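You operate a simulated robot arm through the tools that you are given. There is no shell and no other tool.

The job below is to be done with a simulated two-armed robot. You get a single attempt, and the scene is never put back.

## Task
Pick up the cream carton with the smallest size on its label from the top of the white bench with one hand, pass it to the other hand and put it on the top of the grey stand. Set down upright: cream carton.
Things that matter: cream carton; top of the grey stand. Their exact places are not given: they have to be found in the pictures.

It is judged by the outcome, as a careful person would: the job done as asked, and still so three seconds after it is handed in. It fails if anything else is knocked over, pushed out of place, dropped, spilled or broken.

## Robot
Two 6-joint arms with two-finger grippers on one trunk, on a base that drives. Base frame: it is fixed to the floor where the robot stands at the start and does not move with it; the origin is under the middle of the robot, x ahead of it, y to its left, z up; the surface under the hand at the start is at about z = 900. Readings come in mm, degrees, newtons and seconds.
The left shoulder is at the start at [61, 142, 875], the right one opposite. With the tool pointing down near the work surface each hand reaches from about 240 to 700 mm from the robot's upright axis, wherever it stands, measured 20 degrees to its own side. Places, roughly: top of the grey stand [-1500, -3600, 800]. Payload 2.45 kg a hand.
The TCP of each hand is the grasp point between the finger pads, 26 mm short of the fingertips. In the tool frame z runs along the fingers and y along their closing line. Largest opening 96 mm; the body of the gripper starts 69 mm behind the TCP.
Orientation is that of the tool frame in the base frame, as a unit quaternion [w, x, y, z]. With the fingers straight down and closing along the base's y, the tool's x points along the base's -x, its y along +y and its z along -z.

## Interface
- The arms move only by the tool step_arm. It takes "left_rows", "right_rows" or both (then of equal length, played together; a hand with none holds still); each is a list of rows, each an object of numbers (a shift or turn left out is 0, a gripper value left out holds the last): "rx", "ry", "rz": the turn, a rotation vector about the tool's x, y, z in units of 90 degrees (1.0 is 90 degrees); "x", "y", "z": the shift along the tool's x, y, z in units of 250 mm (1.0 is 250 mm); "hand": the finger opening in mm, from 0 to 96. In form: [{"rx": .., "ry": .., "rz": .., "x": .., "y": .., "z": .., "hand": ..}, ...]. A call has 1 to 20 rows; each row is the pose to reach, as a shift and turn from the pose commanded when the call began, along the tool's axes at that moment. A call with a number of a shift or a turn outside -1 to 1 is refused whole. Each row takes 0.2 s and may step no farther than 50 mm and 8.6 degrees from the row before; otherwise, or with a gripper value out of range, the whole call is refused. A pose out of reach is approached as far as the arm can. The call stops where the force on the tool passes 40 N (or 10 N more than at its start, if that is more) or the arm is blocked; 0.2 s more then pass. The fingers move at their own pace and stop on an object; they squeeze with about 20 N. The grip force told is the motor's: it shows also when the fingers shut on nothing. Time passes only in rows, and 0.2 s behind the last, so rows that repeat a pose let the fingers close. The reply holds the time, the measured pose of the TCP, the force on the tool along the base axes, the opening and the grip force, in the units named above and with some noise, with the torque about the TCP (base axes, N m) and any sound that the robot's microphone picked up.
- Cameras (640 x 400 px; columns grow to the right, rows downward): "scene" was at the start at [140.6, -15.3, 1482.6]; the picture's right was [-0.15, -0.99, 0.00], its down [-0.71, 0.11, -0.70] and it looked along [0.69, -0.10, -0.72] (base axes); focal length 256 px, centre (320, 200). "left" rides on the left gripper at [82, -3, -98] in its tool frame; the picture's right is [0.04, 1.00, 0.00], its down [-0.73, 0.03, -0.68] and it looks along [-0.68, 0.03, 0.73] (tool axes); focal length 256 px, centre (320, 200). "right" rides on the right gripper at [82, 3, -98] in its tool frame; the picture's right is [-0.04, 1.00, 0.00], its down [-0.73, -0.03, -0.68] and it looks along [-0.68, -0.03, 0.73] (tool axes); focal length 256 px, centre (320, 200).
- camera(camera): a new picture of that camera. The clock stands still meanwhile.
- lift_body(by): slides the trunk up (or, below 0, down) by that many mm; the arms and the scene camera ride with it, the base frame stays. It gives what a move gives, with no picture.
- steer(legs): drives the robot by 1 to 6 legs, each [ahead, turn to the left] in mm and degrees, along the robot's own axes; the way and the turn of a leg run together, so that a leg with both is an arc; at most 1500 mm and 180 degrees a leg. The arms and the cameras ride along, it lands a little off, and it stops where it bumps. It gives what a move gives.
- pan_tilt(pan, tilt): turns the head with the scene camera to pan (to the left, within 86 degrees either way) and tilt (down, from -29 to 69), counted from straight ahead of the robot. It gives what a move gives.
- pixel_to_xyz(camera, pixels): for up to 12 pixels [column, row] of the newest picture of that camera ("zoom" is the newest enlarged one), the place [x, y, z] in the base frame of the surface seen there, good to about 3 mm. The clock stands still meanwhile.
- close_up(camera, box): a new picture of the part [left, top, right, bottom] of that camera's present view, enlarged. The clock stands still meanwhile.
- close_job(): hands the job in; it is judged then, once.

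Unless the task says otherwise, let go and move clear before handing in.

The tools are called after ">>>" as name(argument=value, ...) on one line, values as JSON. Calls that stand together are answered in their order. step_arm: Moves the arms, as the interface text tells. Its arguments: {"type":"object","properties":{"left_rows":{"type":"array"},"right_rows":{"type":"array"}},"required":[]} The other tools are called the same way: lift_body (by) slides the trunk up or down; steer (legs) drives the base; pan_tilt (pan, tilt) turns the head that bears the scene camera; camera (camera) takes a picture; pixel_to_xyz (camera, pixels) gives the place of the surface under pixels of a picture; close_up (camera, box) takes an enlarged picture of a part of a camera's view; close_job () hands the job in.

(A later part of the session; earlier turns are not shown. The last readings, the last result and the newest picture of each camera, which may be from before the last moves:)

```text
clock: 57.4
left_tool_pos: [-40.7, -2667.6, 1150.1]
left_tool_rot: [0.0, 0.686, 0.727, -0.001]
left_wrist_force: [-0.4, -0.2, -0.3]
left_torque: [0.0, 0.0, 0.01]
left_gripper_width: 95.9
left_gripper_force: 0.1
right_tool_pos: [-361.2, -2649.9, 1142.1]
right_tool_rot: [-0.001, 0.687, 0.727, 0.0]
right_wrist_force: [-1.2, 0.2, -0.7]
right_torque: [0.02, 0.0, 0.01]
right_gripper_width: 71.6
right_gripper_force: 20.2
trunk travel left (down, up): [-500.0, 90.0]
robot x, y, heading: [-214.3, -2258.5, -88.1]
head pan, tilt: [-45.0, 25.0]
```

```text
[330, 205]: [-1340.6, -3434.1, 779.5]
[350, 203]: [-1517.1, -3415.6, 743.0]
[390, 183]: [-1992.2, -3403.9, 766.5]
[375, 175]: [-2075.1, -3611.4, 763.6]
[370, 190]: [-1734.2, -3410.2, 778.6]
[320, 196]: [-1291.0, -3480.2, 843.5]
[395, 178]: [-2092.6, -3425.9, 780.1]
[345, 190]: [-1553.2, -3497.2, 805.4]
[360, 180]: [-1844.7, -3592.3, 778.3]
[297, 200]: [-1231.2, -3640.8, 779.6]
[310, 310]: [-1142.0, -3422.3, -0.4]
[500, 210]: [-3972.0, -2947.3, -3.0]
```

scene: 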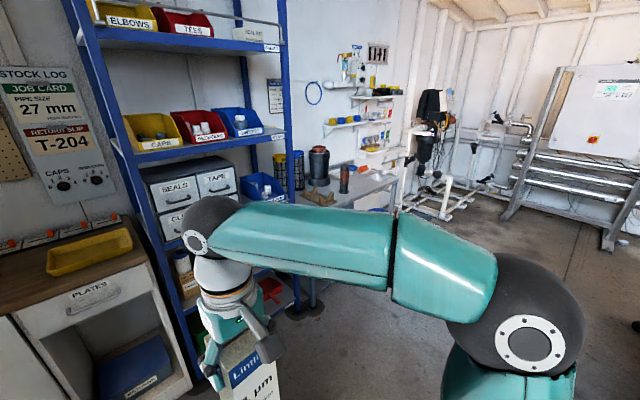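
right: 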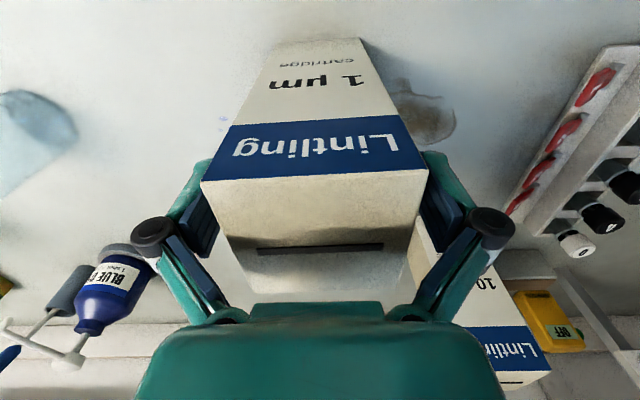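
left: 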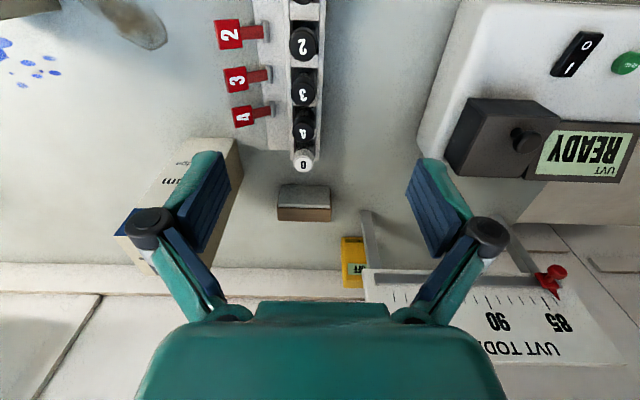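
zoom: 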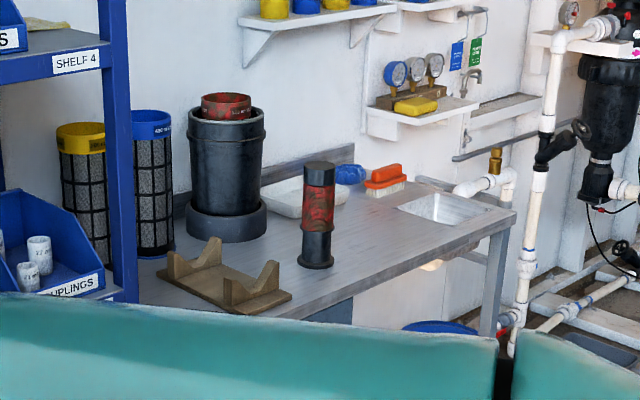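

The stand is the grey steel table: top z≈780, front edge y≈-3400, x from about -1200 to -2090. Its free area lies between the red cylinder (x≈-1553) and the sink. There is open space here for the hand-over, so I'll hold the carton out centrally with the right hand and pitch the left hand 60° forward at its own side.

>>> step_arm(right_rows=[{"x": -0.09, "y": 0.0435, "z": 0.0255, "hand": 60}, {"x": -0.18, "y": 0.087, "z": 0.051, "hand": 60}, {"x": -0.27, "y": 0.13, "z": 0.0765, "hand": 60}, {"x": -0.36, "y": 0.174, "z": 0.102, "hand": 60}, {"x": -0.45, "y": 0.2175, "z": 0.1275, "hand": 60}, {"x": -0.54, "y": 0.261, "z": 0.153, "hand": 60}, {"x": -0.63, "y": 0.3045, "z": 0.1785, "hand": 60}, {"x": -0.72, "y": 0.348, "z": 0.204, "hand": 60}, {"x": -0.72, "y": 0.348, "z": 0.204, "hand": 60}], left_rows=[{"ry": -0.083, "x": -0.011, "z": 0.035, "hand": 96}, {"ry": -0.167, "x": -0.022, "z": 0.07, "hand": 96}, {"ry": -0.25, "x": -0.033, "z": 0.105, "hand": 96}, {"ry": -0.333, "x": -0.044, "z": 0.14, "hand": 96}, {"ry": -0.417, "x": -0.055, "z": 0.175, "hand": 96}, {"ry": -0.5, "x": -0.066, "z": 0.21, "hand": 96}, {"ry": -0.583, "x": -0.077, "z": 0.245, "hand": 96}, {"ry": -0.667, "x": -0.088, "z": 0.28, "hand": 96}, {"ry": -0.667, "x": -0.088, "z": 0.28, "hand": 96}])

>>> pan_tilt(pan=0, tilt=50)

>>> camera(camera="scene")

>>> camera(camera="left")

```text
clock: 59.4
left_tool_pos: [-40.5, -2688.4, 1080.4]
left_tool_rot: [0.364, 0.594, 0.629, -0.345]
left_wrist_force: [-0.5, 0.0, -0.1]
left_torque: [0.03, 0.01, 0.0]
left_gripper_width: 95.8
left_gripper_force: 0.0
right_tool_pos: [-264.2, -2824.2, 1092.5]
right_tool_rot: [-0.001, 0.686, 0.727, 0.001]
right_wrist_force: [0.0, 0.2, -2.4]
right_torque: [-0.01, 0.0, -0.01]
right_gripper_width: 71.9
right_gripper_force: 19.6
trunk travel left (down, up): [-500.0, 90.0]
robot x, y, heading: [-214.8, -2260.7, -87.9]
head pan, tilt: [-45.0, 25.0]
```

```text
clock: 60.5
left_tool_pos: [-39.1, -2689.8, 1080.1]
left_tool_rot: [0.364, 0.593, 0.63, -0.344]
left_wrist_force: [-0.3, 0.6, 0.2]
left_torque: [0.02, 0.0, 0.02]
left_gripper_width: 95.8
left_gripper_force: 0.1
right_tool_pos: [-262.8, -2825.2, 1091.9]
right_tool_rot: [0.0, 0.686, 0.727, 0.0]
right_wrist_force: [0.0, -0.1, -2.1]
right_torque: [0.01, 0.0, -0.03]
right_gripper_width: 71.7
right_gripper_force: 19.9
trunk travel left (down, up): [-500.0, 90.0]
robot x, y, heading: [-216.6, -2260.2, -87.8]
head pan, tilt: [0.0, 50.0]
```

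```text
taken
```

scene: 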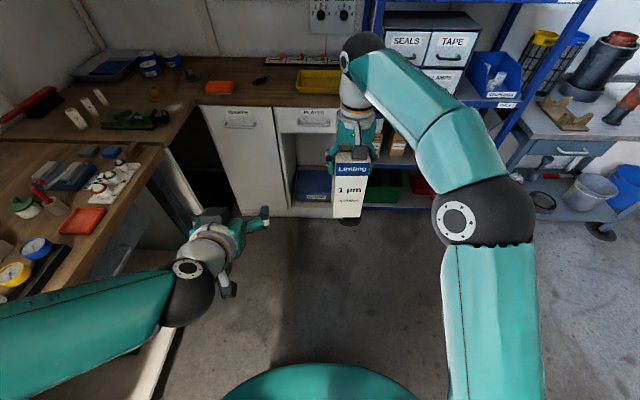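

```text
taken
```

left: 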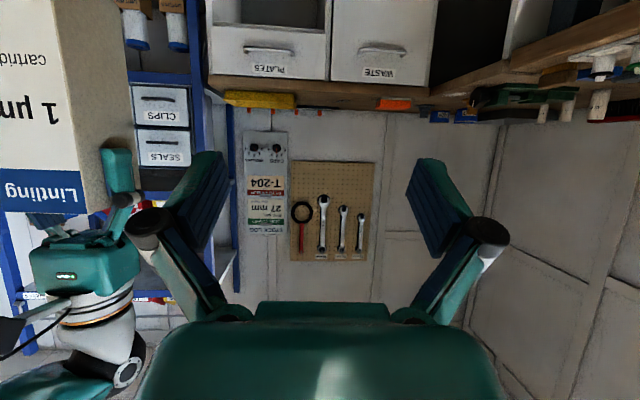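

The left hand is pitched 60° forward (tool z ≈ (0.05,-0.87,-0.50)), and the carton hangs straight under the right hand at (-263,-2825,1092). I'll slide the left hand sideways to a pre-grasp pose 120 mm behind the carton along its own axis, well below the right hand.

>>> step_arm(left_rows=[{"x": -0.001, "y": -0.15, "z": 0.011, "hand": 96}, {"x": -0.002, "y": -0.31, "z": 0.022, "hand": 96}, {"x": -0.003, "y": -0.47, "z": 0.033, "hand": 96}, {"x": -0.004, "y": -0.63, "z": 0.044, "hand": 96}, {"x": -0.0045, "y": -0.78, "z": 0.055, "hand": 96}, {"x": -0.0045, "y": -0.926, "z": 0.065, "hand": 96}, {"x": -0.0045, "y": -0.926, "z": 0.065, "hand": 96}])

>>> camera(camera="scene")

>>> camera(camera="left")

>>> camera(camera="right")

```text
clock: 62.1
left_tool_pos: [-270.2, -2718.2, 1078.1]
left_tool_rot: [0.363, 0.593, 0.631, -0.344]
left_wrist_force: [0.5, -0.1, 0.0]
left_torque: [0.01, 0.01, -0.02]
left_gripper_width: 96.1
left_gripper_force: 0.1
right_tool_pos: [-263.6, -2824.3, 1091.6]
right_tool_rot: [-0.001, 0.686, 0.728, 0.0]
right_wrist_force: [0.7, 0.5, -1.5]
right_torque: [-0.03, 0.0, 0.0]
right_gripper_width: 71.7
right_gripper_force: 20.2
trunk travel left (down, up): [-500.0, 90.0]
robot x, y, heading: [-214.8, -2253.8, -88.2]
head pan, tilt: [0.0, 50.0]
```

```text
taken
```

scene: 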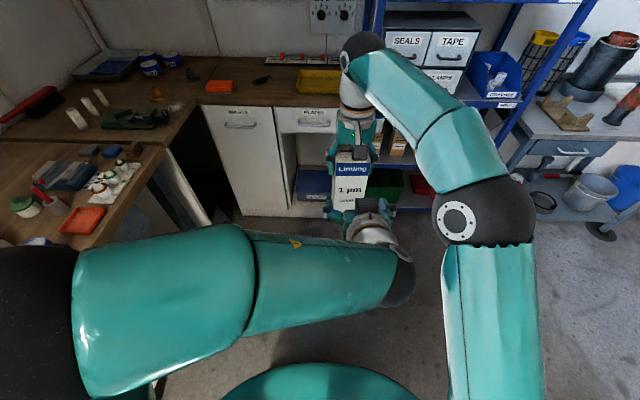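

```text
taken
```

left: 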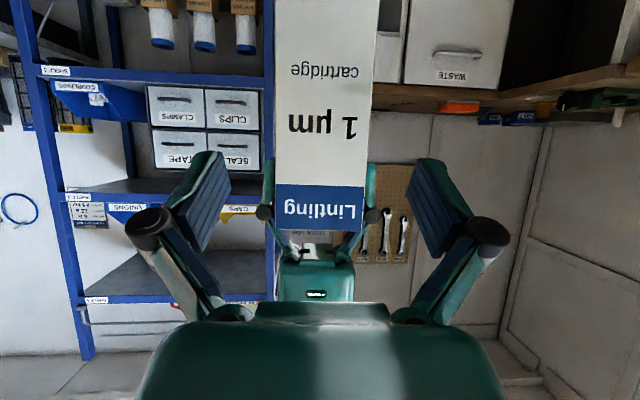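

```text
taken
```

right: 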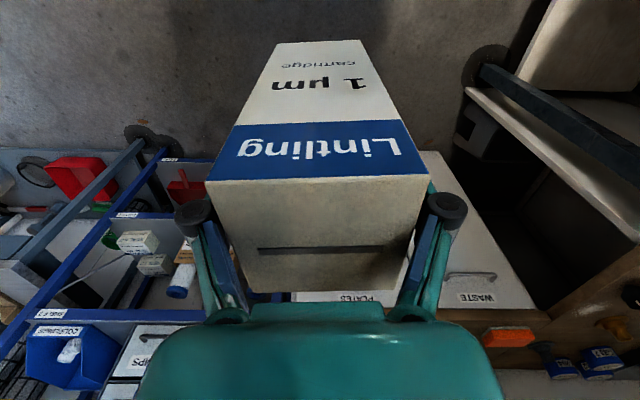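

In the left camera the carton is centred (columns ~275–372) between the open fingers, and the lateral offset computes to under 1 mm. I'll advance 121 mm along the tool axis so the fingers straddle the carton's lower half.

>>> step_arm(left_rows=[{"x": 0.01, "y": 0.001, "z": 0.08, "hand": 96}, {"x": 0.02, "y": 0.001, "z": 0.16, "hand": 96}, {"x": 0.02, "y": 0.001, "z": 0.24, "hand": 96}, {"x": 0.02, "y": 0.001, "z": 0.32, "hand": 96}, {"x": 0.02, "y": 0.001, "z": 0.4, "hand": 96}, {"x": 0.02, "y": 0.001, "z": 0.485, "hand": 96}, {"x": 0.02, "y": 0.001, "z": 0.485, "hand": 96}])

>>> camera(camera="left")

>>> camera(camera="right")

>>> close_up(camera="scene", box=[270, 20, 470, 300])

```text
clock: 63.7
left_tool_pos: [-263.7, -2822.1, 1006.8]
left_tool_rot: [0.364, 0.593, 0.63, -0.344]
left_wrist_force: [0.0, 0.1, 0.8]
left_torque: [-0.04, 0.01, -0.03]
left_gripper_width: 95.9
left_gripper_force: 0.1
right_tool_pos: [-264.0, -2825.1, 1093.0]
right_tool_rot: [0.0, 0.687, 0.727, 0.001]
right_wrist_force: [-0.2, -0.5, -2.0]
right_torque: [0.01, -0.04, 0.0]
right_gripper_width: 71.5
right_gripper_force: 19.7
trunk travel left (down, up): [-500.0, 90.0]
robot x, y, heading: [-215.3, -2257.7, -87.9]
head pan, tilt: [0.0, 50.0]
```

```text
taken
```

left: 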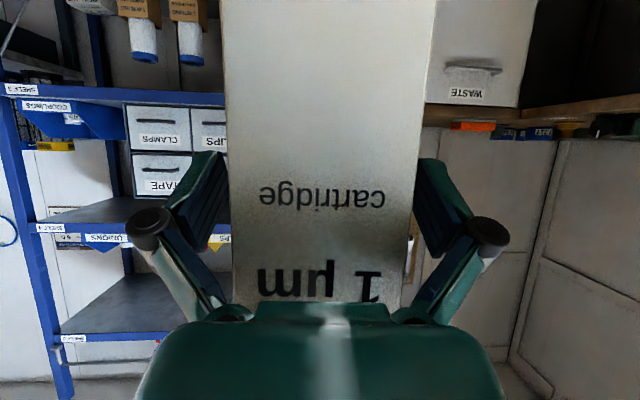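

```text
taken
```

right: 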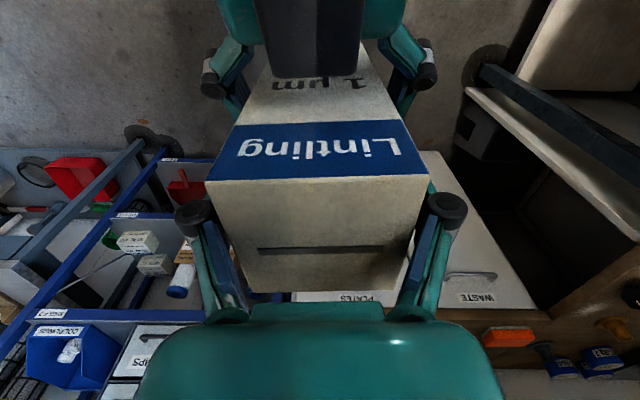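

```text
1.43 times, centred on (370, 160) of scene
```

zoom: 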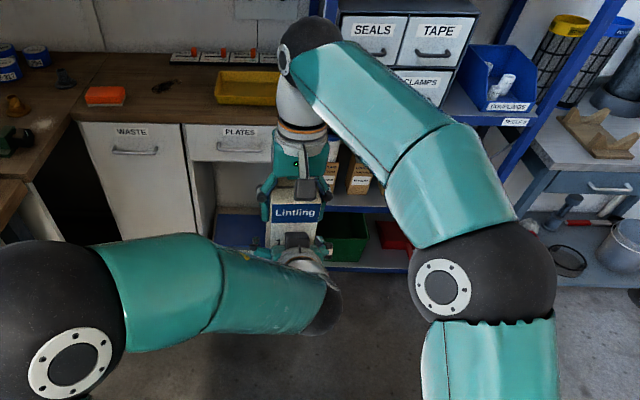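

The left fingers straddle the carton with no contact: TCP is 123 mm below its top, forces are about zero, and the right fingers are well above. I'll close the left hand while the right keeps holding.

>>> step_arm(left_rows=[{"hand": 85}, {"hand": 75}, {"hand": 68}, {"hand": 60}, {"hand": 60}, {"hand": 60}], right_rows=[{"hand": 60}, {"hand": 60}, {"hand": 60}, {"hand": 60}, {"hand": 60}, {"hand": 60}])

```text
clock: 65.1
left_tool_pos: [-264.2, -2820.6, 1007.6]
left_tool_rot: [0.364, 0.594, 0.63, -0.344]
left_wrist_force: [0.1, 10.4, 2.9]
left_torque: [-0.68, -0.11, 0.0]
left_gripper_width: 72.0
left_gripper_force: 19.6
right_tool_pos: [-262.6, -2825.6, 1092.1]
right_tool_rot: [0.0, 0.687, 0.727, 0.0]
right_wrist_force: [-0.2, -10.3, -4.0]
right_torque: [-0.25, 0.15, 0.03]
right_gripper_width: 71.5
right_gripper_force: 19.6
trunk travel left (down, up): [-500.0, 90.0]
robot x, y, heading: [-214.5, -2261.8, -88.0]
head pan, tilt: [0.0, 50.0]
```

Both hands now grip (72.0 and 71.5 mm), with a small internal push of about 10 N along y. I'll ease the left hand back 1.5 mm to relax it before releasing the right.

>>> step_arm(left_rows=[{"x": 0.003, "z": -0.005, "hand": 60}, {"x": 0.003, "z": -0.005, "hand": 60}])

```text
clock: 65.7
left_tool_pos: [-264.7, -2820.2, 1008.6]
left_tool_rot: [0.364, 0.594, 0.629, -0.345]
left_wrist_force: [2.4, -2.7, -2.7]
left_torque: [0.29, 0.06, -0.05]
left_gripper_width: 71.8
left_gripper_force: 19.9
right_tool_pos: [-264.5, -2824.7, 1091.4]
right_tool_rot: [-0.001, 0.686, 0.727, 0.001]
right_wrist_force: [-0.7, 3.6, 1.2]
right_torque: [-0.03, 0.07, 0.05]
right_gripper_width: 71.5
right_gripper_force: 19.6
trunk travel left (down, up): [-500.0, 90.0]
robot x, y, heading: [-216.8, -2264.5, -87.9]
head pan, tilt: [0.0, 50.0]
```

The internal force dropped to about 3 N. I'll open the right hand fully and hold still, with the left keeping its grip.

>>> step_arm(right_rows=[{"hand": 80}, {"hand": 90}, {"hand": 96}, {"hand": 96}, {"hand": 96}], left_rows=[{"hand": 60}, {"hand": 60}, {"hand": 60}, {"hand": 60}, {"hand": 60}])

>>> camera(camera="right")

>>> camera(camera="left")

```text
clock: 66.9
left_tool_pos: [-263.7, -2819.4, 1009.4]
left_tool_rot: [0.363, 0.594, 0.63, -0.344]
left_wrist_force: [-0.1, 0.2, -1.2]
left_torque: [-0.01, 0.01, 0.01]
left_gripper_width: 71.8
left_gripper_force: 19.9
right_tool_pos: [-263.1, -2825.2, 1091.3]
right_tool_rot: [-0.001, 0.686, 0.728, 0.001]
right_wrist_force: [0.0, 0.3, 0.2]
right_torque: [0.0, 0.01, -0.02]
right_gripper_width: 95.8
right_gripper_force: 0.0
trunk travel left (down, up): [-500.0, 90.0]
robot x, y, heading: [-216.9, -2261.5, -88.0]
head pan, tilt: [0.0, 50.0]
```

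```text
taken
```

right: 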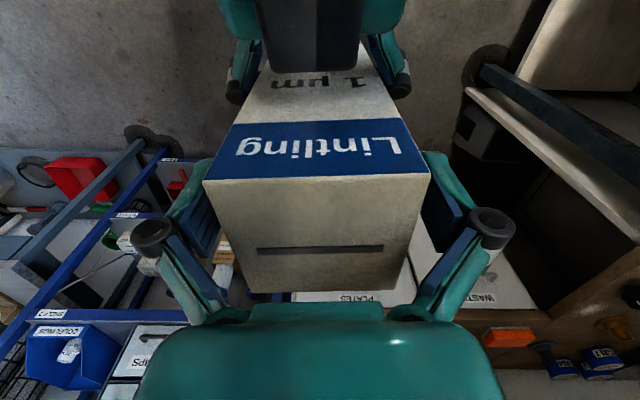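

```text
taken
```

left: 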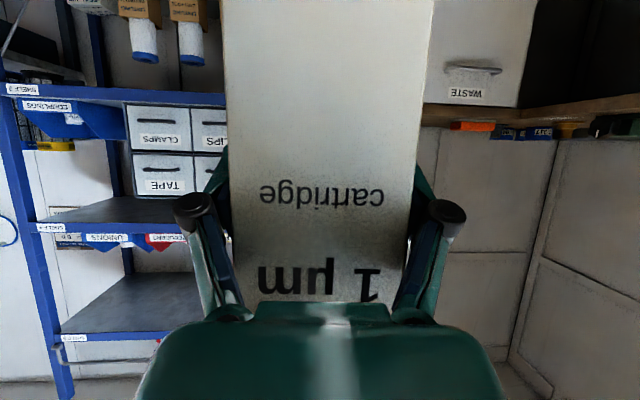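

The left hand alone holds the carton (71.8 mm, 20 N, -1.2 N weight) and the right fingers are fully open. I'll raise the right hand off the top, then move it back and to the right out of the way.

>>> step_arm(right_rows=[{"z": -0.06, "hand": 96}, {"z": -0.13, "hand": 96}, {"z": -0.2, "x": 0.05, "hand": 96}, {"z": -0.28, "x": 0.12, "hand": 96}, {"z": -0.36, "x": 0.2, "hand": 96}, {"z": -0.4, "x": 0.26, "hand": 96}, {"z": -0.4, "x": 0.26, "y": -0.15, "hand": 96}, {"z": -0.4, "x": 0.26, "y": -0.32, "hand": 96}, {"z": -0.4, "x": 0.26, "y": -0.5, "hand": 96}, {"z": -0.4, "x": 0.3, "y": -0.65, "hand": 96}, {"z": -0.4, "x": 0.4, "y": -0.8, "hand": 96}])

>>> camera(camera="scene")

>>> camera(camera="left")

```text
clock: 69.3
left_tool_pos: [-263.7, -2818.3, 1008.9]
left_tool_rot: [0.364, 0.594, 0.629, -0.345]
left_wrist_force: [-0.6, -0.1, -0.3]
left_torque: [0.03, -0.01, 0.0]
left_gripper_width: 71.9
left_gripper_force: 20.5
right_tool_pos: [-471.6, -2734.7, 1189.4]
right_tool_rot: [-0.002, 0.687, 0.727, 0.001]
right_wrist_force: [0.0, 0.3, 0.5]
right_torque: [-0.06, 0.01, -0.01]
right_gripper_width: 95.9
right_gripper_force: 0.0
trunk travel left (down, up): [-500.0, 90.0]
robot x, y, heading: [-214.2, -2259.5, -88.0]
head pan, tilt: [0.0, 50.0]
```

```text
taken
```

scene: 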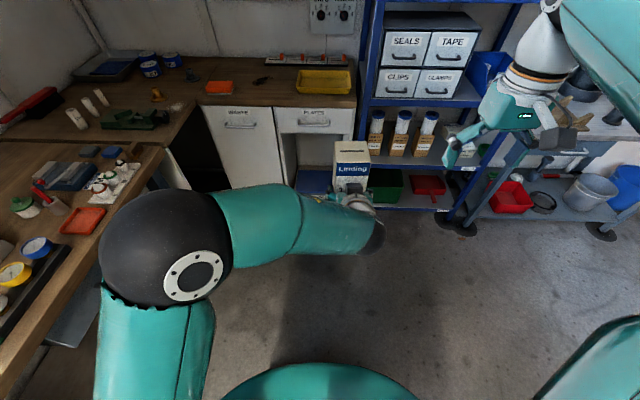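

```text
taken
```

left: 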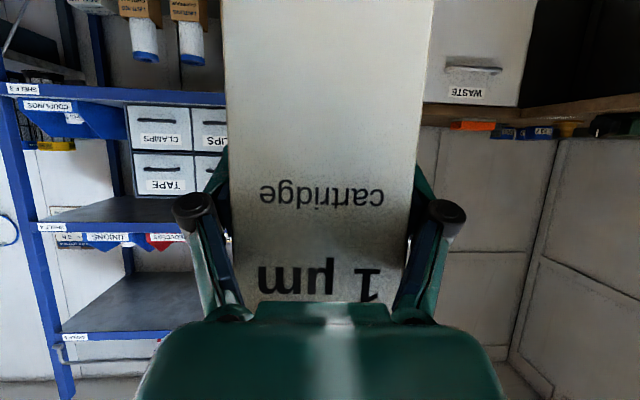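

The hand-over is done: the carton stands straight in the left hand and the right hand is clear. I'll check its tilt by measuring the top and front faces.

>>> close_up(camera="scene", box=[310, 120, 400, 220])

```text
4.00 times, centred on (355, 170) of scene
```

zoom: 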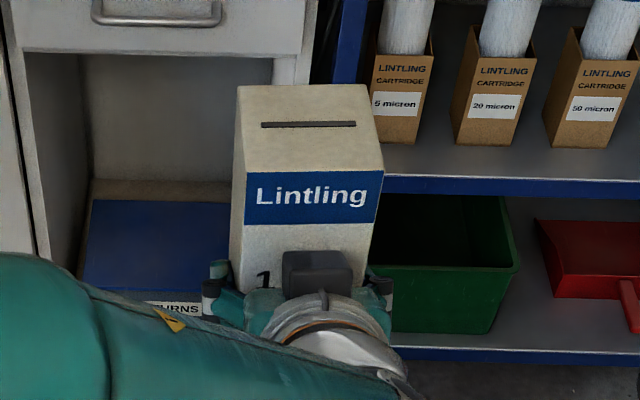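

The carton looks straight. A dark box shows in front of the "1" at zoom (315,275), so I'll measure it together with the carton's faces to be sure nothing touches.

>>> pixel_to_xyz(camera="zoom", pixels=[[315, 275], [290, 260], [345, 260], [245, 92], [362, 90], [380, 165], [248, 168], [310, 195], [260, 235], [355, 235], [335, 320], [325, 298]])

>>> camera(camera="right")

```text
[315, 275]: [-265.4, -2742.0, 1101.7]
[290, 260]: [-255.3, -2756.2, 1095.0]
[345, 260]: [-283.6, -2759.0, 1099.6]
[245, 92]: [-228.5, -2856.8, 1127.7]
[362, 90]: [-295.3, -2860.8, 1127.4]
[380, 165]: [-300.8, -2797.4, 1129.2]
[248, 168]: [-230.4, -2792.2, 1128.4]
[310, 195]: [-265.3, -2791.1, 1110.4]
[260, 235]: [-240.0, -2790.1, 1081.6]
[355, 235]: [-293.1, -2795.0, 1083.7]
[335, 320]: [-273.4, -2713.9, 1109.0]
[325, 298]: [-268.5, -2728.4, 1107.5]
```

```text
taken
```

right: 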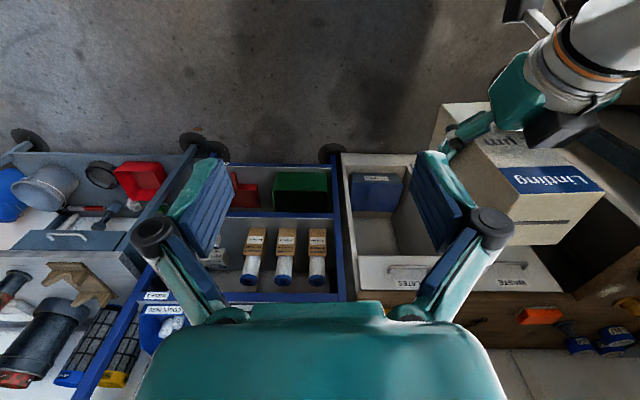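

The dark box is part of the left hand's own top, about 33 mm from the carton, so all is clear. The carton is upright within about 1° (top face z 1127–1129) and its base sits about 71 mm below the left TCP. I'll turn right to about -165° and drive toward a spot in front of the stand.

>>> steer(legs=[[0, -77]])

>>> camera(camera="scene")

```text
clock: 72.9
left_tool_pos: [-766.2, -2434.3, 1021.7]
left_tool_rot: [0.102, 0.839, 0.203, -0.495]
left_wrist_force: [-0.4, -0.4, -2.7]
left_torque: [0.01, -0.01, 0.03]
left_gripper_width: 71.7
left_gripper_force: 20.2
right_tool_pos: [-755.4, -2191.3, 1190.4]
right_tool_rot: [0.001, 0.978, 0.209, 0.002]
right_wrist_force: [-0.7, 0.0, -0.6]
right_torque: [0.01, -0.01, -0.01]
right_gripper_width: 95.8
right_gripper_force: 0.0
trunk travel left (down, up): [-500.0, 90.0]
robot x, y, heading: [-194.7, -2308.4, -159.4]
head pan, tilt: [0.0, 50.0]
stopped in leg 1: the robot was blocked; the commanded pose is now the measured one
```

```text
taken
```

scene: 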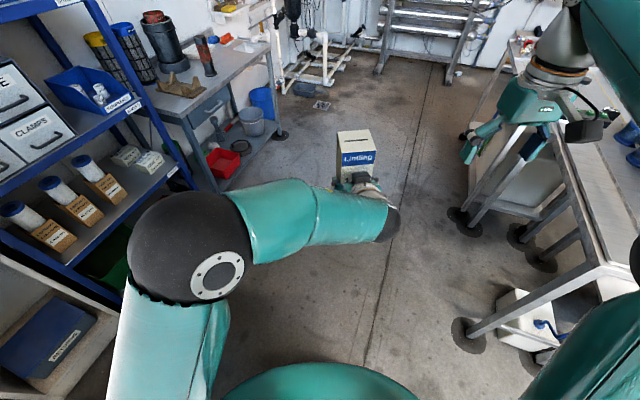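

The turn stopped early because something blocked it, and the left hand shifted about 12 mm relative to the right one, so the left elbow probably touched something. I'll measure what is near the elbow: shelf at (165,165), (115,250), cabinet (70,330), elbow (150,230).

>>> pixel_to_xyz(camera="scene", pixels=[[175, 170], [110, 215], [60, 250], [60, 330], [100, 300], [150, 230], [135, 260], [200, 200], [165, 330], [350, 135], [265, 140], [310, 150]])

>>> pan_tilt(pan=70, tilt=40)

>>> camera(camera="scene")

```text
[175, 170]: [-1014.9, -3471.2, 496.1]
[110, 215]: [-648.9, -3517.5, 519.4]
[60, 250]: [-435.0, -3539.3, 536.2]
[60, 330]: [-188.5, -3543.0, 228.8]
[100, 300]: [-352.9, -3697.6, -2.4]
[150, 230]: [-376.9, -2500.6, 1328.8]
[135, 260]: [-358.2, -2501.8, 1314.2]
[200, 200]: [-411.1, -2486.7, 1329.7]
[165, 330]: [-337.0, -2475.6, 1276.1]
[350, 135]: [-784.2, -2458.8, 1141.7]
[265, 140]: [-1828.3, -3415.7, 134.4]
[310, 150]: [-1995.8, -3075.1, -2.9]
```

```text
clock: 74.3
left_tool_pos: [-762.3, -2433.6, 1024.6]
left_tool_rot: [0.101, 0.839, 0.201, -0.495]
left_wrist_force: [0.0, -0.1, -2.0]
left_torque: [0.01, -0.01, 0.01]
left_gripper_width: 71.6
left_gripper_force: 20.5
right_tool_pos: [-753.2, -2191.4, 1192.8]
right_tool_rot: [0.0, 0.978, 0.207, 0.0]
right_wrist_force: [0.5, -0.7, 0.3]
right_torque: [0.0, -0.01, 0.01]
right_gripper_width: 95.7
right_gripper_force: 0.1
trunk travel left (down, up): [-500.0, 90.0]
robot x, y, heading: [-198.7, -2308.7, -159.7]
head pan, tilt: [70.0, 40.0]
```

```text
taken
```

scene: 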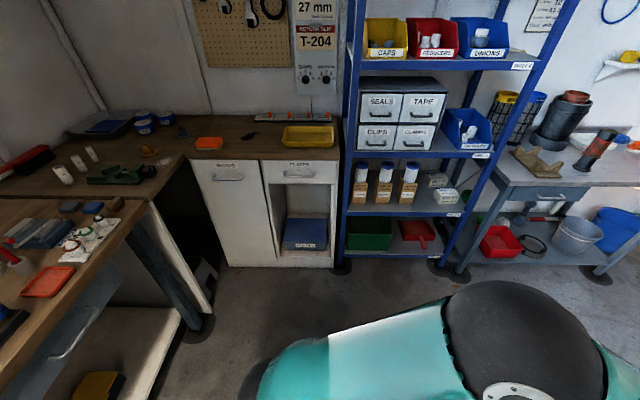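

Nothing in this view is near the left elbow; the wooden bench's leg foot at (195,325) and lower shelf at (120,370) are the closest things. I'll measure those and look around the base on both sides to find what blocked it.

>>> pixel_to_xyz(camera="scene", pixels=[[195, 330], [170, 250], [150, 340], [100, 390], [120, 215], [60, 330], [10, 390], [300, 370], [340, 268], [270, 385], [590, 200], [520, 190]])

>>> pan_tilt(pan=86, tilt=60)

>>> camera(camera="scene")

>>> pan_tilt(pan=-86, tilt=55)

>>> camera(camera="scene")

```text
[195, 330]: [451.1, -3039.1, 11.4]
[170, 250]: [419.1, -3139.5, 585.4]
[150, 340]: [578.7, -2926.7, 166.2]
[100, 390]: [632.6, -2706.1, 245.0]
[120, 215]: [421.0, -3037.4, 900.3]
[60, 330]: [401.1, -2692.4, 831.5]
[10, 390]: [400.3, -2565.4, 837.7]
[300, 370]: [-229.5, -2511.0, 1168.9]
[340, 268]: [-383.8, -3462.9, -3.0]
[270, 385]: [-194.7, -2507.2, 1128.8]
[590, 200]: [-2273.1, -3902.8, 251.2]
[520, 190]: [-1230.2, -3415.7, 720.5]
```

```text
clock: 75.1
left_tool_pos: [-763.8, -2433.0, 1024.8]
left_tool_rot: [0.1, 0.839, 0.201, -0.496]
left_wrist_force: [0.2, 0.1, -1.5]
left_torque: [0.01, -0.01, 0.03]
left_gripper_width: 71.6
left_gripper_force: 19.9
right_tool_pos: [-754.3, -2191.1, 1192.9]
right_tool_rot: [0.0, 0.978, 0.207, 0.001]
right_wrist_force: [0.6, 0.1, -0.1]
right_torque: [0.0, 0.0, -0.02]
right_gripper_width: 96.1
right_gripper_force: 0.0
trunk travel left (down, up): [-500.0, 90.0]
robot x, y, heading: [-196.0, -2308.4, -159.5]
head pan, tilt: [85.9, 60.0]
```

```text
taken
```

scene: 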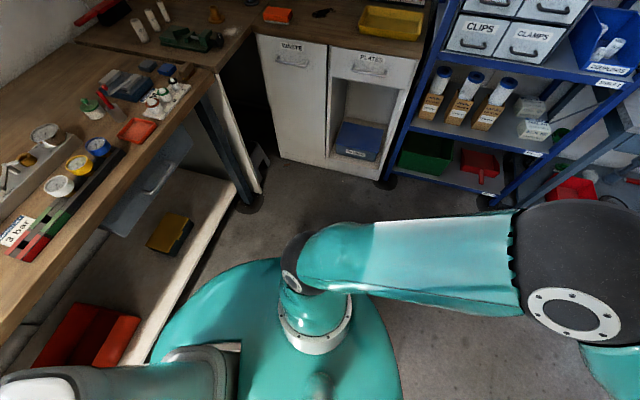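

```text
clock: 77.7
left_tool_pos: [-763.5, -2433.8, 1023.7]
left_tool_rot: [0.102, 0.839, 0.202, -0.496]
left_wrist_force: [0.4, 0.8, -1.6]
left_torque: [0.0, 0.02, -0.01]
left_gripper_width: 72.0
left_gripper_force: 19.5
right_tool_pos: [-753.9, -2192.0, 1191.4]
right_tool_rot: [0.0, 0.978, 0.207, 0.001]
right_wrist_force: [-0.4, 0.3, -1.6]
right_torque: [0.01, -0.03, 0.01]
right_gripper_width: 95.8
right_gripper_force: 0.1
trunk travel left (down, up): [-500.0, 90.0]
robot x, y, heading: [-199.1, -2308.6, -159.6]
head pan, tilt: [-85.9, 55.0]
```

```text
taken
```

scene: 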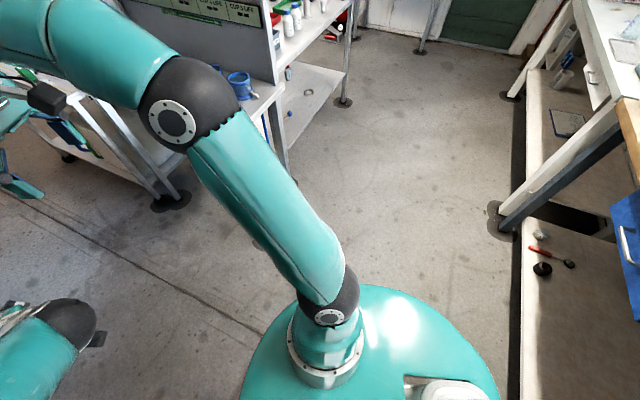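

The cause is clear now: the base is longer at the rear and its rear-left touched the wooden bench's lower shelf near (180,330), while everything on the bench stays in place. The way ahead is free, so I'll look at the stand from here to pick the set-down spot.

>>> pan_tilt(pan=28, tilt=30)

>>> camera(camera="scene")

>>> close_up(camera="scene", box=[230, 90, 430, 220])

```text
clock: 79.7
left_tool_pos: [-762.6, -2434.3, 1024.1]
left_tool_rot: [0.101, 0.839, 0.202, -0.495]
left_wrist_force: [0.4, 0.0, -1.3]
left_torque: [-0.01, -0.03, 0.0]
left_gripper_width: 71.6
left_gripper_force: 20.1
right_tool_pos: [-752.8, -2191.1, 1192.7]
right_tool_rot: [-0.001, 0.979, 0.206, 0.001]
right_wrist_force: [-0.4, 0.1, 0.8]
right_torque: [0.0, 0.0, 0.0]
right_gripper_width: 95.9
right_gripper_force: 0.1
trunk travel left (down, up): [-500.0, 90.0]
robot x, y, heading: [-197.3, -2308.1, -159.6]
head pan, tilt: [28.0, 30.0]
```

```text
taken
```

scene: 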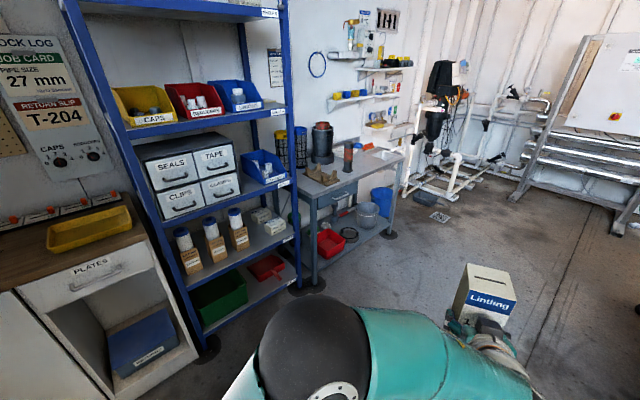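

```text
3.08 times, centred on (330, 155) of scene
```

zoom: 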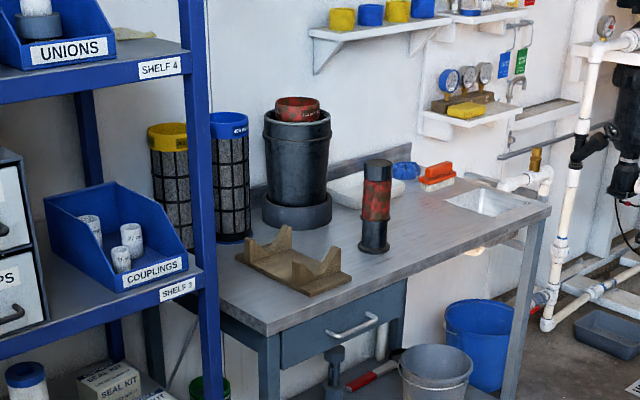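

The enlarged view shows the free strip between the red-black cylinder (base near (375,250)) and the sink (490,205). I'll measure those points.

>>> pixel_to_xyz(camera="zoom", pixels=[[375, 248], [362, 246], [389, 246], [350, 283], [420, 258], [440, 232], [448, 200], [490, 215], [520, 200], [535, 208], [400, 215], [268, 325]])

>>> pixel_to_xyz(camera="zoom", pixels=[[430, 210], [460, 225], [405, 272], [410, 230], [340, 200], [440, 180], [375, 165], [500, 220], [330, 300], [545, 215], [420, 190], [470, 185]])

```text
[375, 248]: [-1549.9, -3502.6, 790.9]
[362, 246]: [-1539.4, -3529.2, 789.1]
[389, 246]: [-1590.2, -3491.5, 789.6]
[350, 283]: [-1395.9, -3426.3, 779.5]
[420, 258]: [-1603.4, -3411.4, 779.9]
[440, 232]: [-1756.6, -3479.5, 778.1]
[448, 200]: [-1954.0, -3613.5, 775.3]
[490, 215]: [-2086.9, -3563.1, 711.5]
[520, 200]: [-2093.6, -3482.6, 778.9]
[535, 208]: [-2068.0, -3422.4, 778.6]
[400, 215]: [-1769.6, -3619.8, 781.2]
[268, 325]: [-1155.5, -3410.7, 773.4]
```

```text
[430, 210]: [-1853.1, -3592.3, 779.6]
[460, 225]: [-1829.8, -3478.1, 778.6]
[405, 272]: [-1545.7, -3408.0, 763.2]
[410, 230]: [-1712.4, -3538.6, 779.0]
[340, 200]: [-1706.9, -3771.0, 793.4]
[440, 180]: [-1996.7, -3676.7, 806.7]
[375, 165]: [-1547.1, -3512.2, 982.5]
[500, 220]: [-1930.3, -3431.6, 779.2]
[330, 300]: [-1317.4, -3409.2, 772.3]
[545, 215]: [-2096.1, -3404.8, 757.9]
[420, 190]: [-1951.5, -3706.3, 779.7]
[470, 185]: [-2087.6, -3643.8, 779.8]
```

The stand top is z=779, front edge y≈-3407, x -1155…-2100. The cylinder sits at about (-1563,-3525) and the sink is beyond x≈-1950, so I'll set down at about (-1740,-3490). I'll first drive 500 mm forward to get free of the bench.

>>> steer(legs=[[500, 0]])

>>> pan_tilt(pan=0, tilt=35)

>>> camera(camera="scene")

```text
clock: 82.6
left_tool_pos: [-1233.0, -2600.8, 1024.5]
left_tool_rot: [0.098, 0.84, 0.197, -0.496]
left_wrist_force: [-0.7, -0.4, -1.0]
left_torque: [0.01, 0.0, -0.01]
left_gripper_width: 71.4
left_gripper_force: 19.5
right_tool_pos: [-1220.1, -2358.7, 1192.4]
right_tool_rot: [0.0, 0.979, 0.203, 0.003]
right_wrist_force: [-0.1, -0.2, -0.3]
right_torque: [-0.03, -0.03, -0.01]
right_gripper_width: 96.1
right_gripper_force: 0.1
trunk travel left (down, up): [-500.0, 90.0]
robot x, y, heading: [-662.0, -2480.6, -160.4]
head pan, tilt: [28.0, 30.0]
```

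```text
clock: 83.5
left_tool_pos: [-1231.5, -2602.2, 1024.7]
left_tool_rot: [0.098, 0.84, 0.198, -0.496]
left_wrist_force: [0.7, 0.1, -1.8]
left_torque: [-0.02, -0.02, 0.01]
left_gripper_width: 71.6
left_gripper_force: 20.8
right_tool_pos: [-1219.8, -2358.3, 1192.6]
right_tool_rot: [-0.001, 0.979, 0.203, 0.001]
right_wrist_force: [-0.6, 0.3, -0.4]
right_torque: [-0.04, 0.01, 0.02]
right_gripper_width: 96.0
right_gripper_force: 0.1
trunk travel left (down, up): [-500.0, 90.0]
robot x, y, heading: [-661.9, -2478.2, -160.0]
head pan, tilt: [0.0, 35.0]
```

```text
taken
```

scene: 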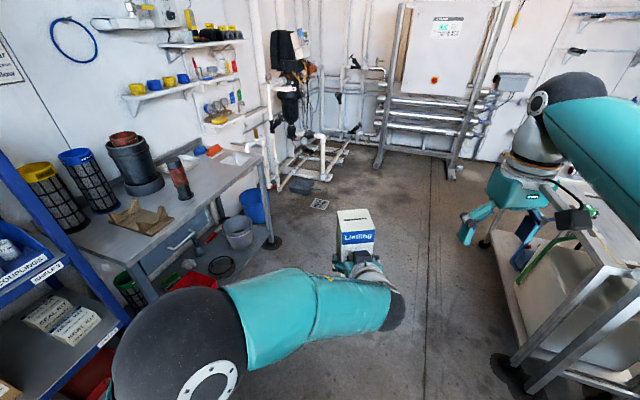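

The measured drive direction and camera geometry show that the robot's own odometry is right and the hands have drifted a little sideways relative to the base. I'll track the hands directly. I'll check the clearances ahead at the pipes (320,140), (350,130), the drain (320,203) and the island's end (500,370).

>>> pixel_to_xyz(camera="scene", pixels=[[322, 150], [350, 135], [290, 150], [320, 203], [300, 185], [510, 365], [490, 240], [380, 165], [275, 240], [530, 380], [590, 345], [345, 225]])

```text
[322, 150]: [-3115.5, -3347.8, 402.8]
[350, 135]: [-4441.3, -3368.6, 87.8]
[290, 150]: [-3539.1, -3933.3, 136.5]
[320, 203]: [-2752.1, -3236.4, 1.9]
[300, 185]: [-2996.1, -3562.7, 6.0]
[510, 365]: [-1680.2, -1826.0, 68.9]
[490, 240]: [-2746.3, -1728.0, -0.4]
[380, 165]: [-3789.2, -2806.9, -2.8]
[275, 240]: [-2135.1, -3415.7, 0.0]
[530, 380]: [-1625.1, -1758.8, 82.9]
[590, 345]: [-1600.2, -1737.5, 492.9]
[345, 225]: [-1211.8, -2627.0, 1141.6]
```

The pipes start beyond x≈-3100 and the island's end is at y≈-1740…-1826, so there is ample room. I'll turn 10° right and drive about 1 m to stand opposite the set-down spot.

>>> steer(legs=[[0, -10], [1010, 0]])

>>> camera(camera="scene")

```text
clock: 89.6
left_tool_pos: [-2242.6, -2647.5, 1025.2]
left_tool_rot: [0.048, 0.855, 0.115, -0.503]
left_wrist_force: [-0.6, 0.2, -2.6]
left_torque: [-0.01, 0.0, -0.06]
left_gripper_width: 71.5
left_gripper_force: 20.1
right_tool_pos: [-2179.7, -2410.3, 1192.2]
right_tool_rot: [0.0, 0.995, 0.103, 0.001]
right_wrist_force: [0.7, 0.6, 0.2]
right_torque: [0.02, 0.01, 0.01]
right_gripper_width: 96.1
right_gripper_force: 0.0
trunk travel left (down, up): [-500.0, 90.0]
robot x, y, heading: [-1660.0, -2644.3, -171.5]
head pan, tilt: [0.0, 35.0]
```

```text
taken
```

scene: 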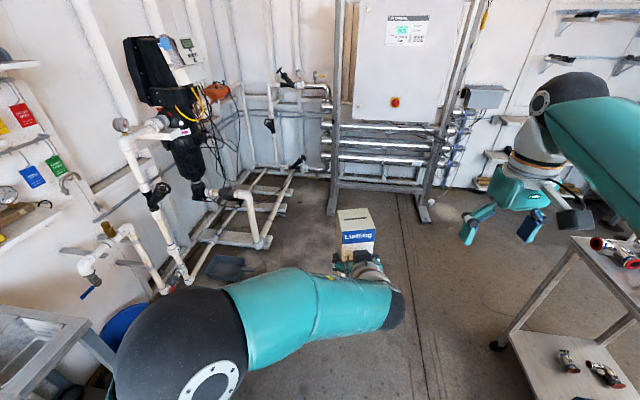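

The robot is at (-1660,-2644), heading -171.5°, with the left hand 583 mm ahead. Turning left about 81° in place keeps everything at least 110 mm short of the stand edge, so I'll do that and look at the stand.

>>> steer(legs=[[0, 81]])

>>> camera(camera="scene")

```text
clock: 93.3
left_tool_pos: [-1842.0, -3201.3, 1026.8]
left_tool_rot: [0.332, 0.628, 0.592, -0.381]
left_wrist_force: [1.3, 0.2, -1.6]
left_torque: [0.02, 0.02, -0.06]
left_gripper_width: 71.6
left_gripper_force: 19.6
right_tool_pos: [-2047.1, -3069.5, 1195.2]
right_tool_rot: [-0.001, 0.747, 0.665, 0.0]
right_wrist_force: [0.9, -0.7, 0.3]
right_torque: [0.0, 0.11, -0.03]
right_gripper_width: 96.0
right_gripper_force: 0.1
trunk travel left (down, up): [-500.0, 90.0]
robot x, y, heading: [-1713.8, -2638.3, -98.6]
head pan, tilt: [0.0, 35.0]
stopped in leg 1: the robot was blocked; the commanded pose is now the measured one
```

```text
taken
```

scene: 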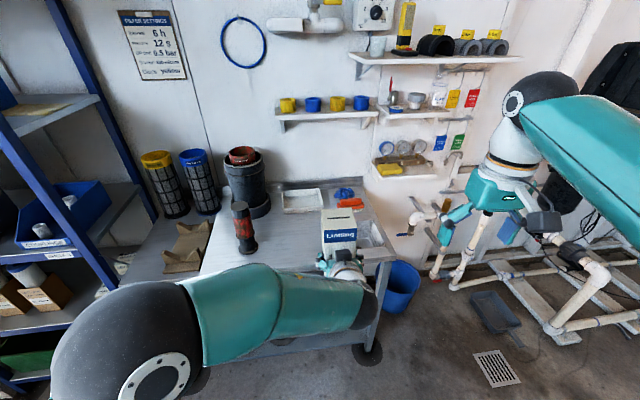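

The turn stopped at -98.6° because the long rear of the base met the island end, but the carton is fine and the stand is straight ahead. I'll drive 250 mm forward, which also frees the rear, keeping the carton (bottom z≈954) above the stand top (779) and right of the cylinder.

>>> pan_tilt(pan=-86, tilt=55)

>>> camera(camera="scene")

>>> pan_tilt(pan=86, tilt=55)

>>> camera(camera="scene")

```text
clock: 94.9
left_tool_pos: [-1845.6, -3201.2, 1027.2]
left_tool_rot: [0.333, 0.629, 0.59, -0.381]
left_wrist_force: [0.0, 0.1, -1.5]
left_torque: [-0.01, 0.01, 0.03]
left_gripper_width: 71.6
left_gripper_force: 19.9
right_tool_pos: [-2051.6, -3068.5, 1194.0]
right_tool_rot: [0.0, 0.748, 0.664, 0.001]
right_wrist_force: [-0.3, 0.6, 0.4]
right_torque: [0.01, 0.0, 0.02]
right_gripper_width: 95.5
right_gripper_force: 0.0
trunk travel left (down, up): [-500.0, 90.0]
robot x, y, heading: [-1712.9, -2639.2, -98.6]
head pan, tilt: [-85.9, 55.0]
```

```text
taken
```

scene: 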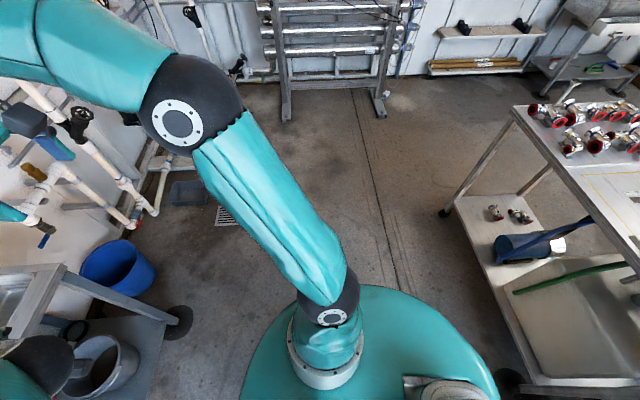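

```text
clock: 97.5
left_tool_pos: [-1846.6, -3202.6, 1026.2]
left_tool_rot: [0.333, 0.629, 0.591, -0.381]
left_wrist_force: [0.0, -0.3, -1.0]
left_torque: [0.02, -0.02, -0.01]
left_gripper_width: 71.6
left_gripper_force: 20.2
right_tool_pos: [-2053.1, -3068.4, 1192.6]
right_tool_rot: [-0.001, 0.748, 0.664, 0.001]
right_wrist_force: [0.3, 0.3, -0.2]
right_torque: [-0.01, -0.01, -0.03]
right_gripper_width: 96.2
right_gripper_force: 0.0
trunk travel left (down, up): [-500.0, 90.0]
robot x, y, heading: [-1716.9, -2637.2, -98.6]
head pan, tilt: [85.9, 55.0]
```

```text
taken
```

scene: 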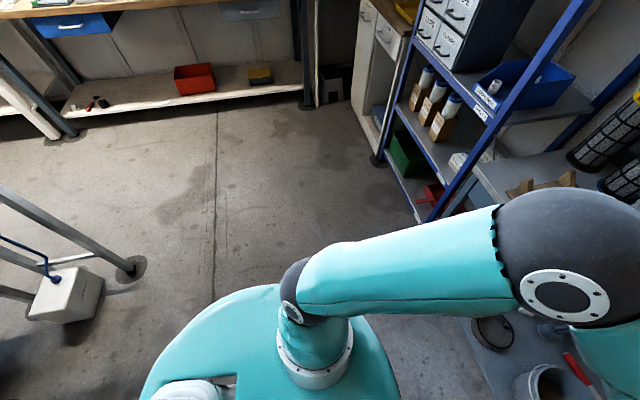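

The right-rear of the base is close to the cart at (510,375), and the front is free. I'll drive 240 mm straight ahead toward the stand.

>>> steer(legs=[[240, 0]])

>>> pan_tilt(pan=-5, tilt=45)

>>> camera(camera="scene")

```text
clock: 99.3
left_tool_pos: [-1884.8, -3446.3, 1025.2]
left_tool_rot: [0.331, 0.63, 0.59, -0.381]
left_wrist_force: [0.7, 0.1, -1.3]
left_torque: [0.01, 0.0, 0.02]
left_gripper_width: 71.5
left_gripper_force: 20.0
right_tool_pos: [-2089.1, -3311.7, 1193.7]
right_tool_rot: [-0.001, 0.748, 0.663, 0.001]
right_wrist_force: [-0.2, -1.0, -0.7]
right_torque: [0.02, 0.0, -0.02]
right_gripper_width: 95.9
right_gripper_force: 0.1
trunk travel left (down, up): [-500.0, 90.0]
robot x, y, heading: [-1747.4, -2878.4, -98.8]
head pan, tilt: [85.9, 55.0]
```

```text
clock: 101.0
left_tool_pos: [-1883.3, -3444.0, 1026.1]
left_tool_rot: [0.333, 0.629, 0.59, -0.381]
left_wrist_force: [-0.5, 0.3, -1.6]
left_torque: [0.02, 0.03, 0.02]
left_gripper_width: 71.4
left_gripper_force: 20.4
right_tool_pos: [-2088.1, -3311.3, 1193.4]
right_tool_rot: [0.0, 0.748, 0.663, 0.001]
right_wrist_force: [-0.1, 0.2, 0.2]
right_torque: [-0.01, 0.03, -0.02]
right_gripper_width: 96.1
right_gripper_force: 0.1
trunk travel left (down, up): [-500.0, 90.0]
robot x, y, heading: [-1755.5, -2879.9, -98.6]
head pan, tilt: [-5.0, 45.0]
```

```text
taken
```

scene: 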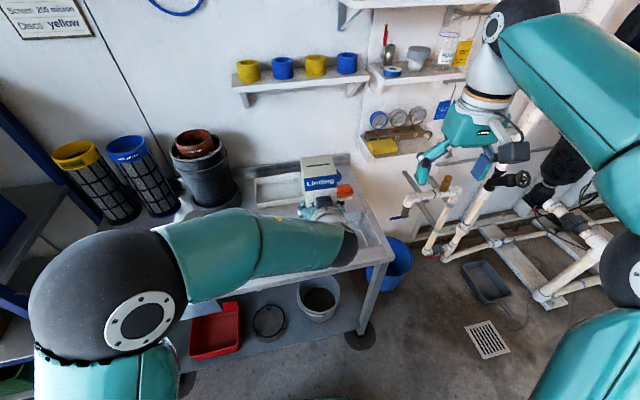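

The hand is over the stand's free area; the left tool's closing line shows a slight roll of about 1.8°. I'll measure the carton's actual lean and the surroundings of the right hand before lowering.

>>> close_up(camera="scene", box=[280, 140, 370, 230])

>>> pixel_to_xyz(camera="scene", pixels=[[405, 207], [445, 190], [430, 250], [360, 225], [375, 245], [350, 190], [345, 190], [280, 190], [400, 265], [465, 215]])

```text
4.44 times, centred on (325, 185) of scene
```

zoom: 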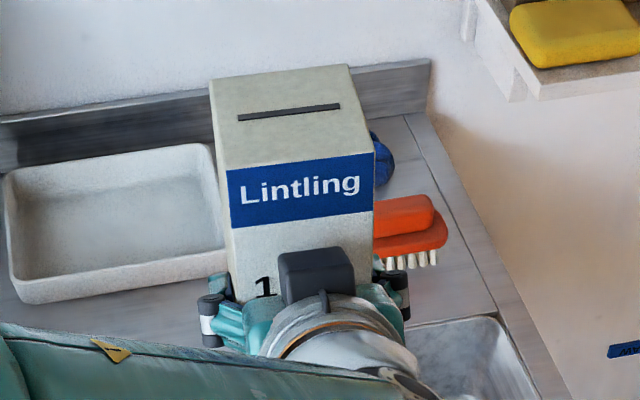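

```text
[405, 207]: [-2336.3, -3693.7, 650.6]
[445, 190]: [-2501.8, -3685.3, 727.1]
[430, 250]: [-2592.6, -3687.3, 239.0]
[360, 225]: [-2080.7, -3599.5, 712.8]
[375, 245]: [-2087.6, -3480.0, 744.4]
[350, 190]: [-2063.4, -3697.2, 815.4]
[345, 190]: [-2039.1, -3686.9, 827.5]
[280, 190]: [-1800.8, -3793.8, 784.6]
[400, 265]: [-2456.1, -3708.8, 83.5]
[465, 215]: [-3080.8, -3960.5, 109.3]
```

>>> pixel_to_xyz(camera="zoom", pixels=[[218, 90], [342, 72], [365, 148], [232, 164], [230, 120], [355, 108], [235, 178], [368, 162], [240, 225], [368, 208], [245, 260], [362, 240]])

>>> pixel_to_xyz(camera="zoom", pixels=[[222, 180], [222, 200], [225, 230], [280, 72], [298, 160], [300, 220], [430, 330], [490, 325], [480, 390], [150, 315], [60, 320], [410, 370]])

```text
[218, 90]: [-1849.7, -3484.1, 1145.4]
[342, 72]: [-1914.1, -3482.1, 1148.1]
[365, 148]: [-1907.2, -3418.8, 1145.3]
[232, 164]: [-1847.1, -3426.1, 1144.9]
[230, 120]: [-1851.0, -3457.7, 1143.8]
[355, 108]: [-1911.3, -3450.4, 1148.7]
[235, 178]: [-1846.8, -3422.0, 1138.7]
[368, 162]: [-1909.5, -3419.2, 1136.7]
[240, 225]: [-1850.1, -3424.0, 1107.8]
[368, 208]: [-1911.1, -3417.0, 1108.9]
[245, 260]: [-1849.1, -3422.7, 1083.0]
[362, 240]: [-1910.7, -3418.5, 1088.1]
```

```text
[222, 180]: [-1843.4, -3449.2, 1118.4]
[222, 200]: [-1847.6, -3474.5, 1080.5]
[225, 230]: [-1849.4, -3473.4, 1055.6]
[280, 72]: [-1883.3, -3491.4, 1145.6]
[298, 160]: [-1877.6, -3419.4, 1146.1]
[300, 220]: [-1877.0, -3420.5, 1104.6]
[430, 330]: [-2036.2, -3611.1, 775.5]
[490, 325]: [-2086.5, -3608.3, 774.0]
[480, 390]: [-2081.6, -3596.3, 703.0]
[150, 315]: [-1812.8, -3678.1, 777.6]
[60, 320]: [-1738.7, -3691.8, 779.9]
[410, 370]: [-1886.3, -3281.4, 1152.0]
```

The carton's front face is vertical but its right side is about 2.5 mm higher than its left (roll ≈2°), so I'll correct that with a small turn. At the same time I'll shift the hand 90 mm left and 39 mm forward, over the free spot at (-1790,-3495).

>>> step_arm(left_rows=[{"x": -0.018, "y": 0.093, "z": 0.026, "rz": 0.006, "hand": 60}, {"x": -0.036, "y": 0.186, "z": 0.052, "rz": 0.012, "hand": 60}, {"x": -0.054, "y": 0.279, "z": 0.078, "rz": 0.018, "hand": 60}, {"x": -0.0714, "y": 0.371, "z": 0.1045, "rz": 0.0223, "hand": 60}, {"x": -0.0714, "y": 0.371, "z": 0.1045, "rz": 0.0223, "hand": 60}])

>>> close_up(camera="scene", box=[230, 130, 370, 230])

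```text
clock: 102.2
left_tool_pos: [-1792.4, -3485.1, 1028.4]
left_tool_rot: [0.34, 0.639, 0.579, -0.375]
left_wrist_force: [-1.2, -0.2, -2.1]
left_torque: [0.0, -0.02, 0.03]
left_gripper_width: 71.7
left_gripper_force: 20.2
right_tool_pos: [-2089.4, -3310.4, 1194.2]
right_tool_rot: [-0.001, 0.749, 0.663, 0.002]
right_wrist_force: [0.2, 0.5, 0.6]
right_torque: [-0.02, -0.03, -0.04]
right_gripper_width: 95.8
right_gripper_force: 0.0
trunk travel left (down, up): [-500.0, 90.0]
robot x, y, heading: [-1752.0, -2885.1, -98.5]
head pan, tilt: [-5.0, 45.0]
```

```text
4.00 times, centred on (300, 180) of scene
```

zoom: 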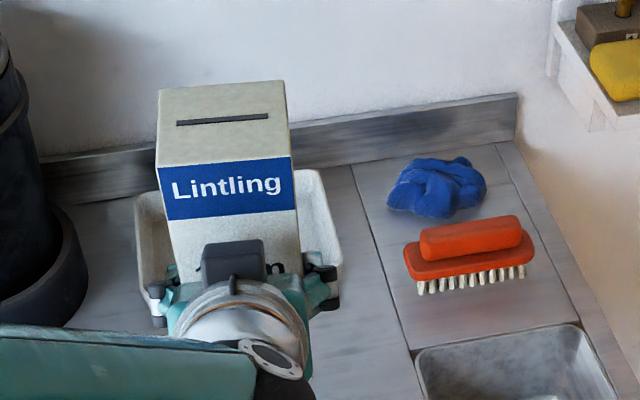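

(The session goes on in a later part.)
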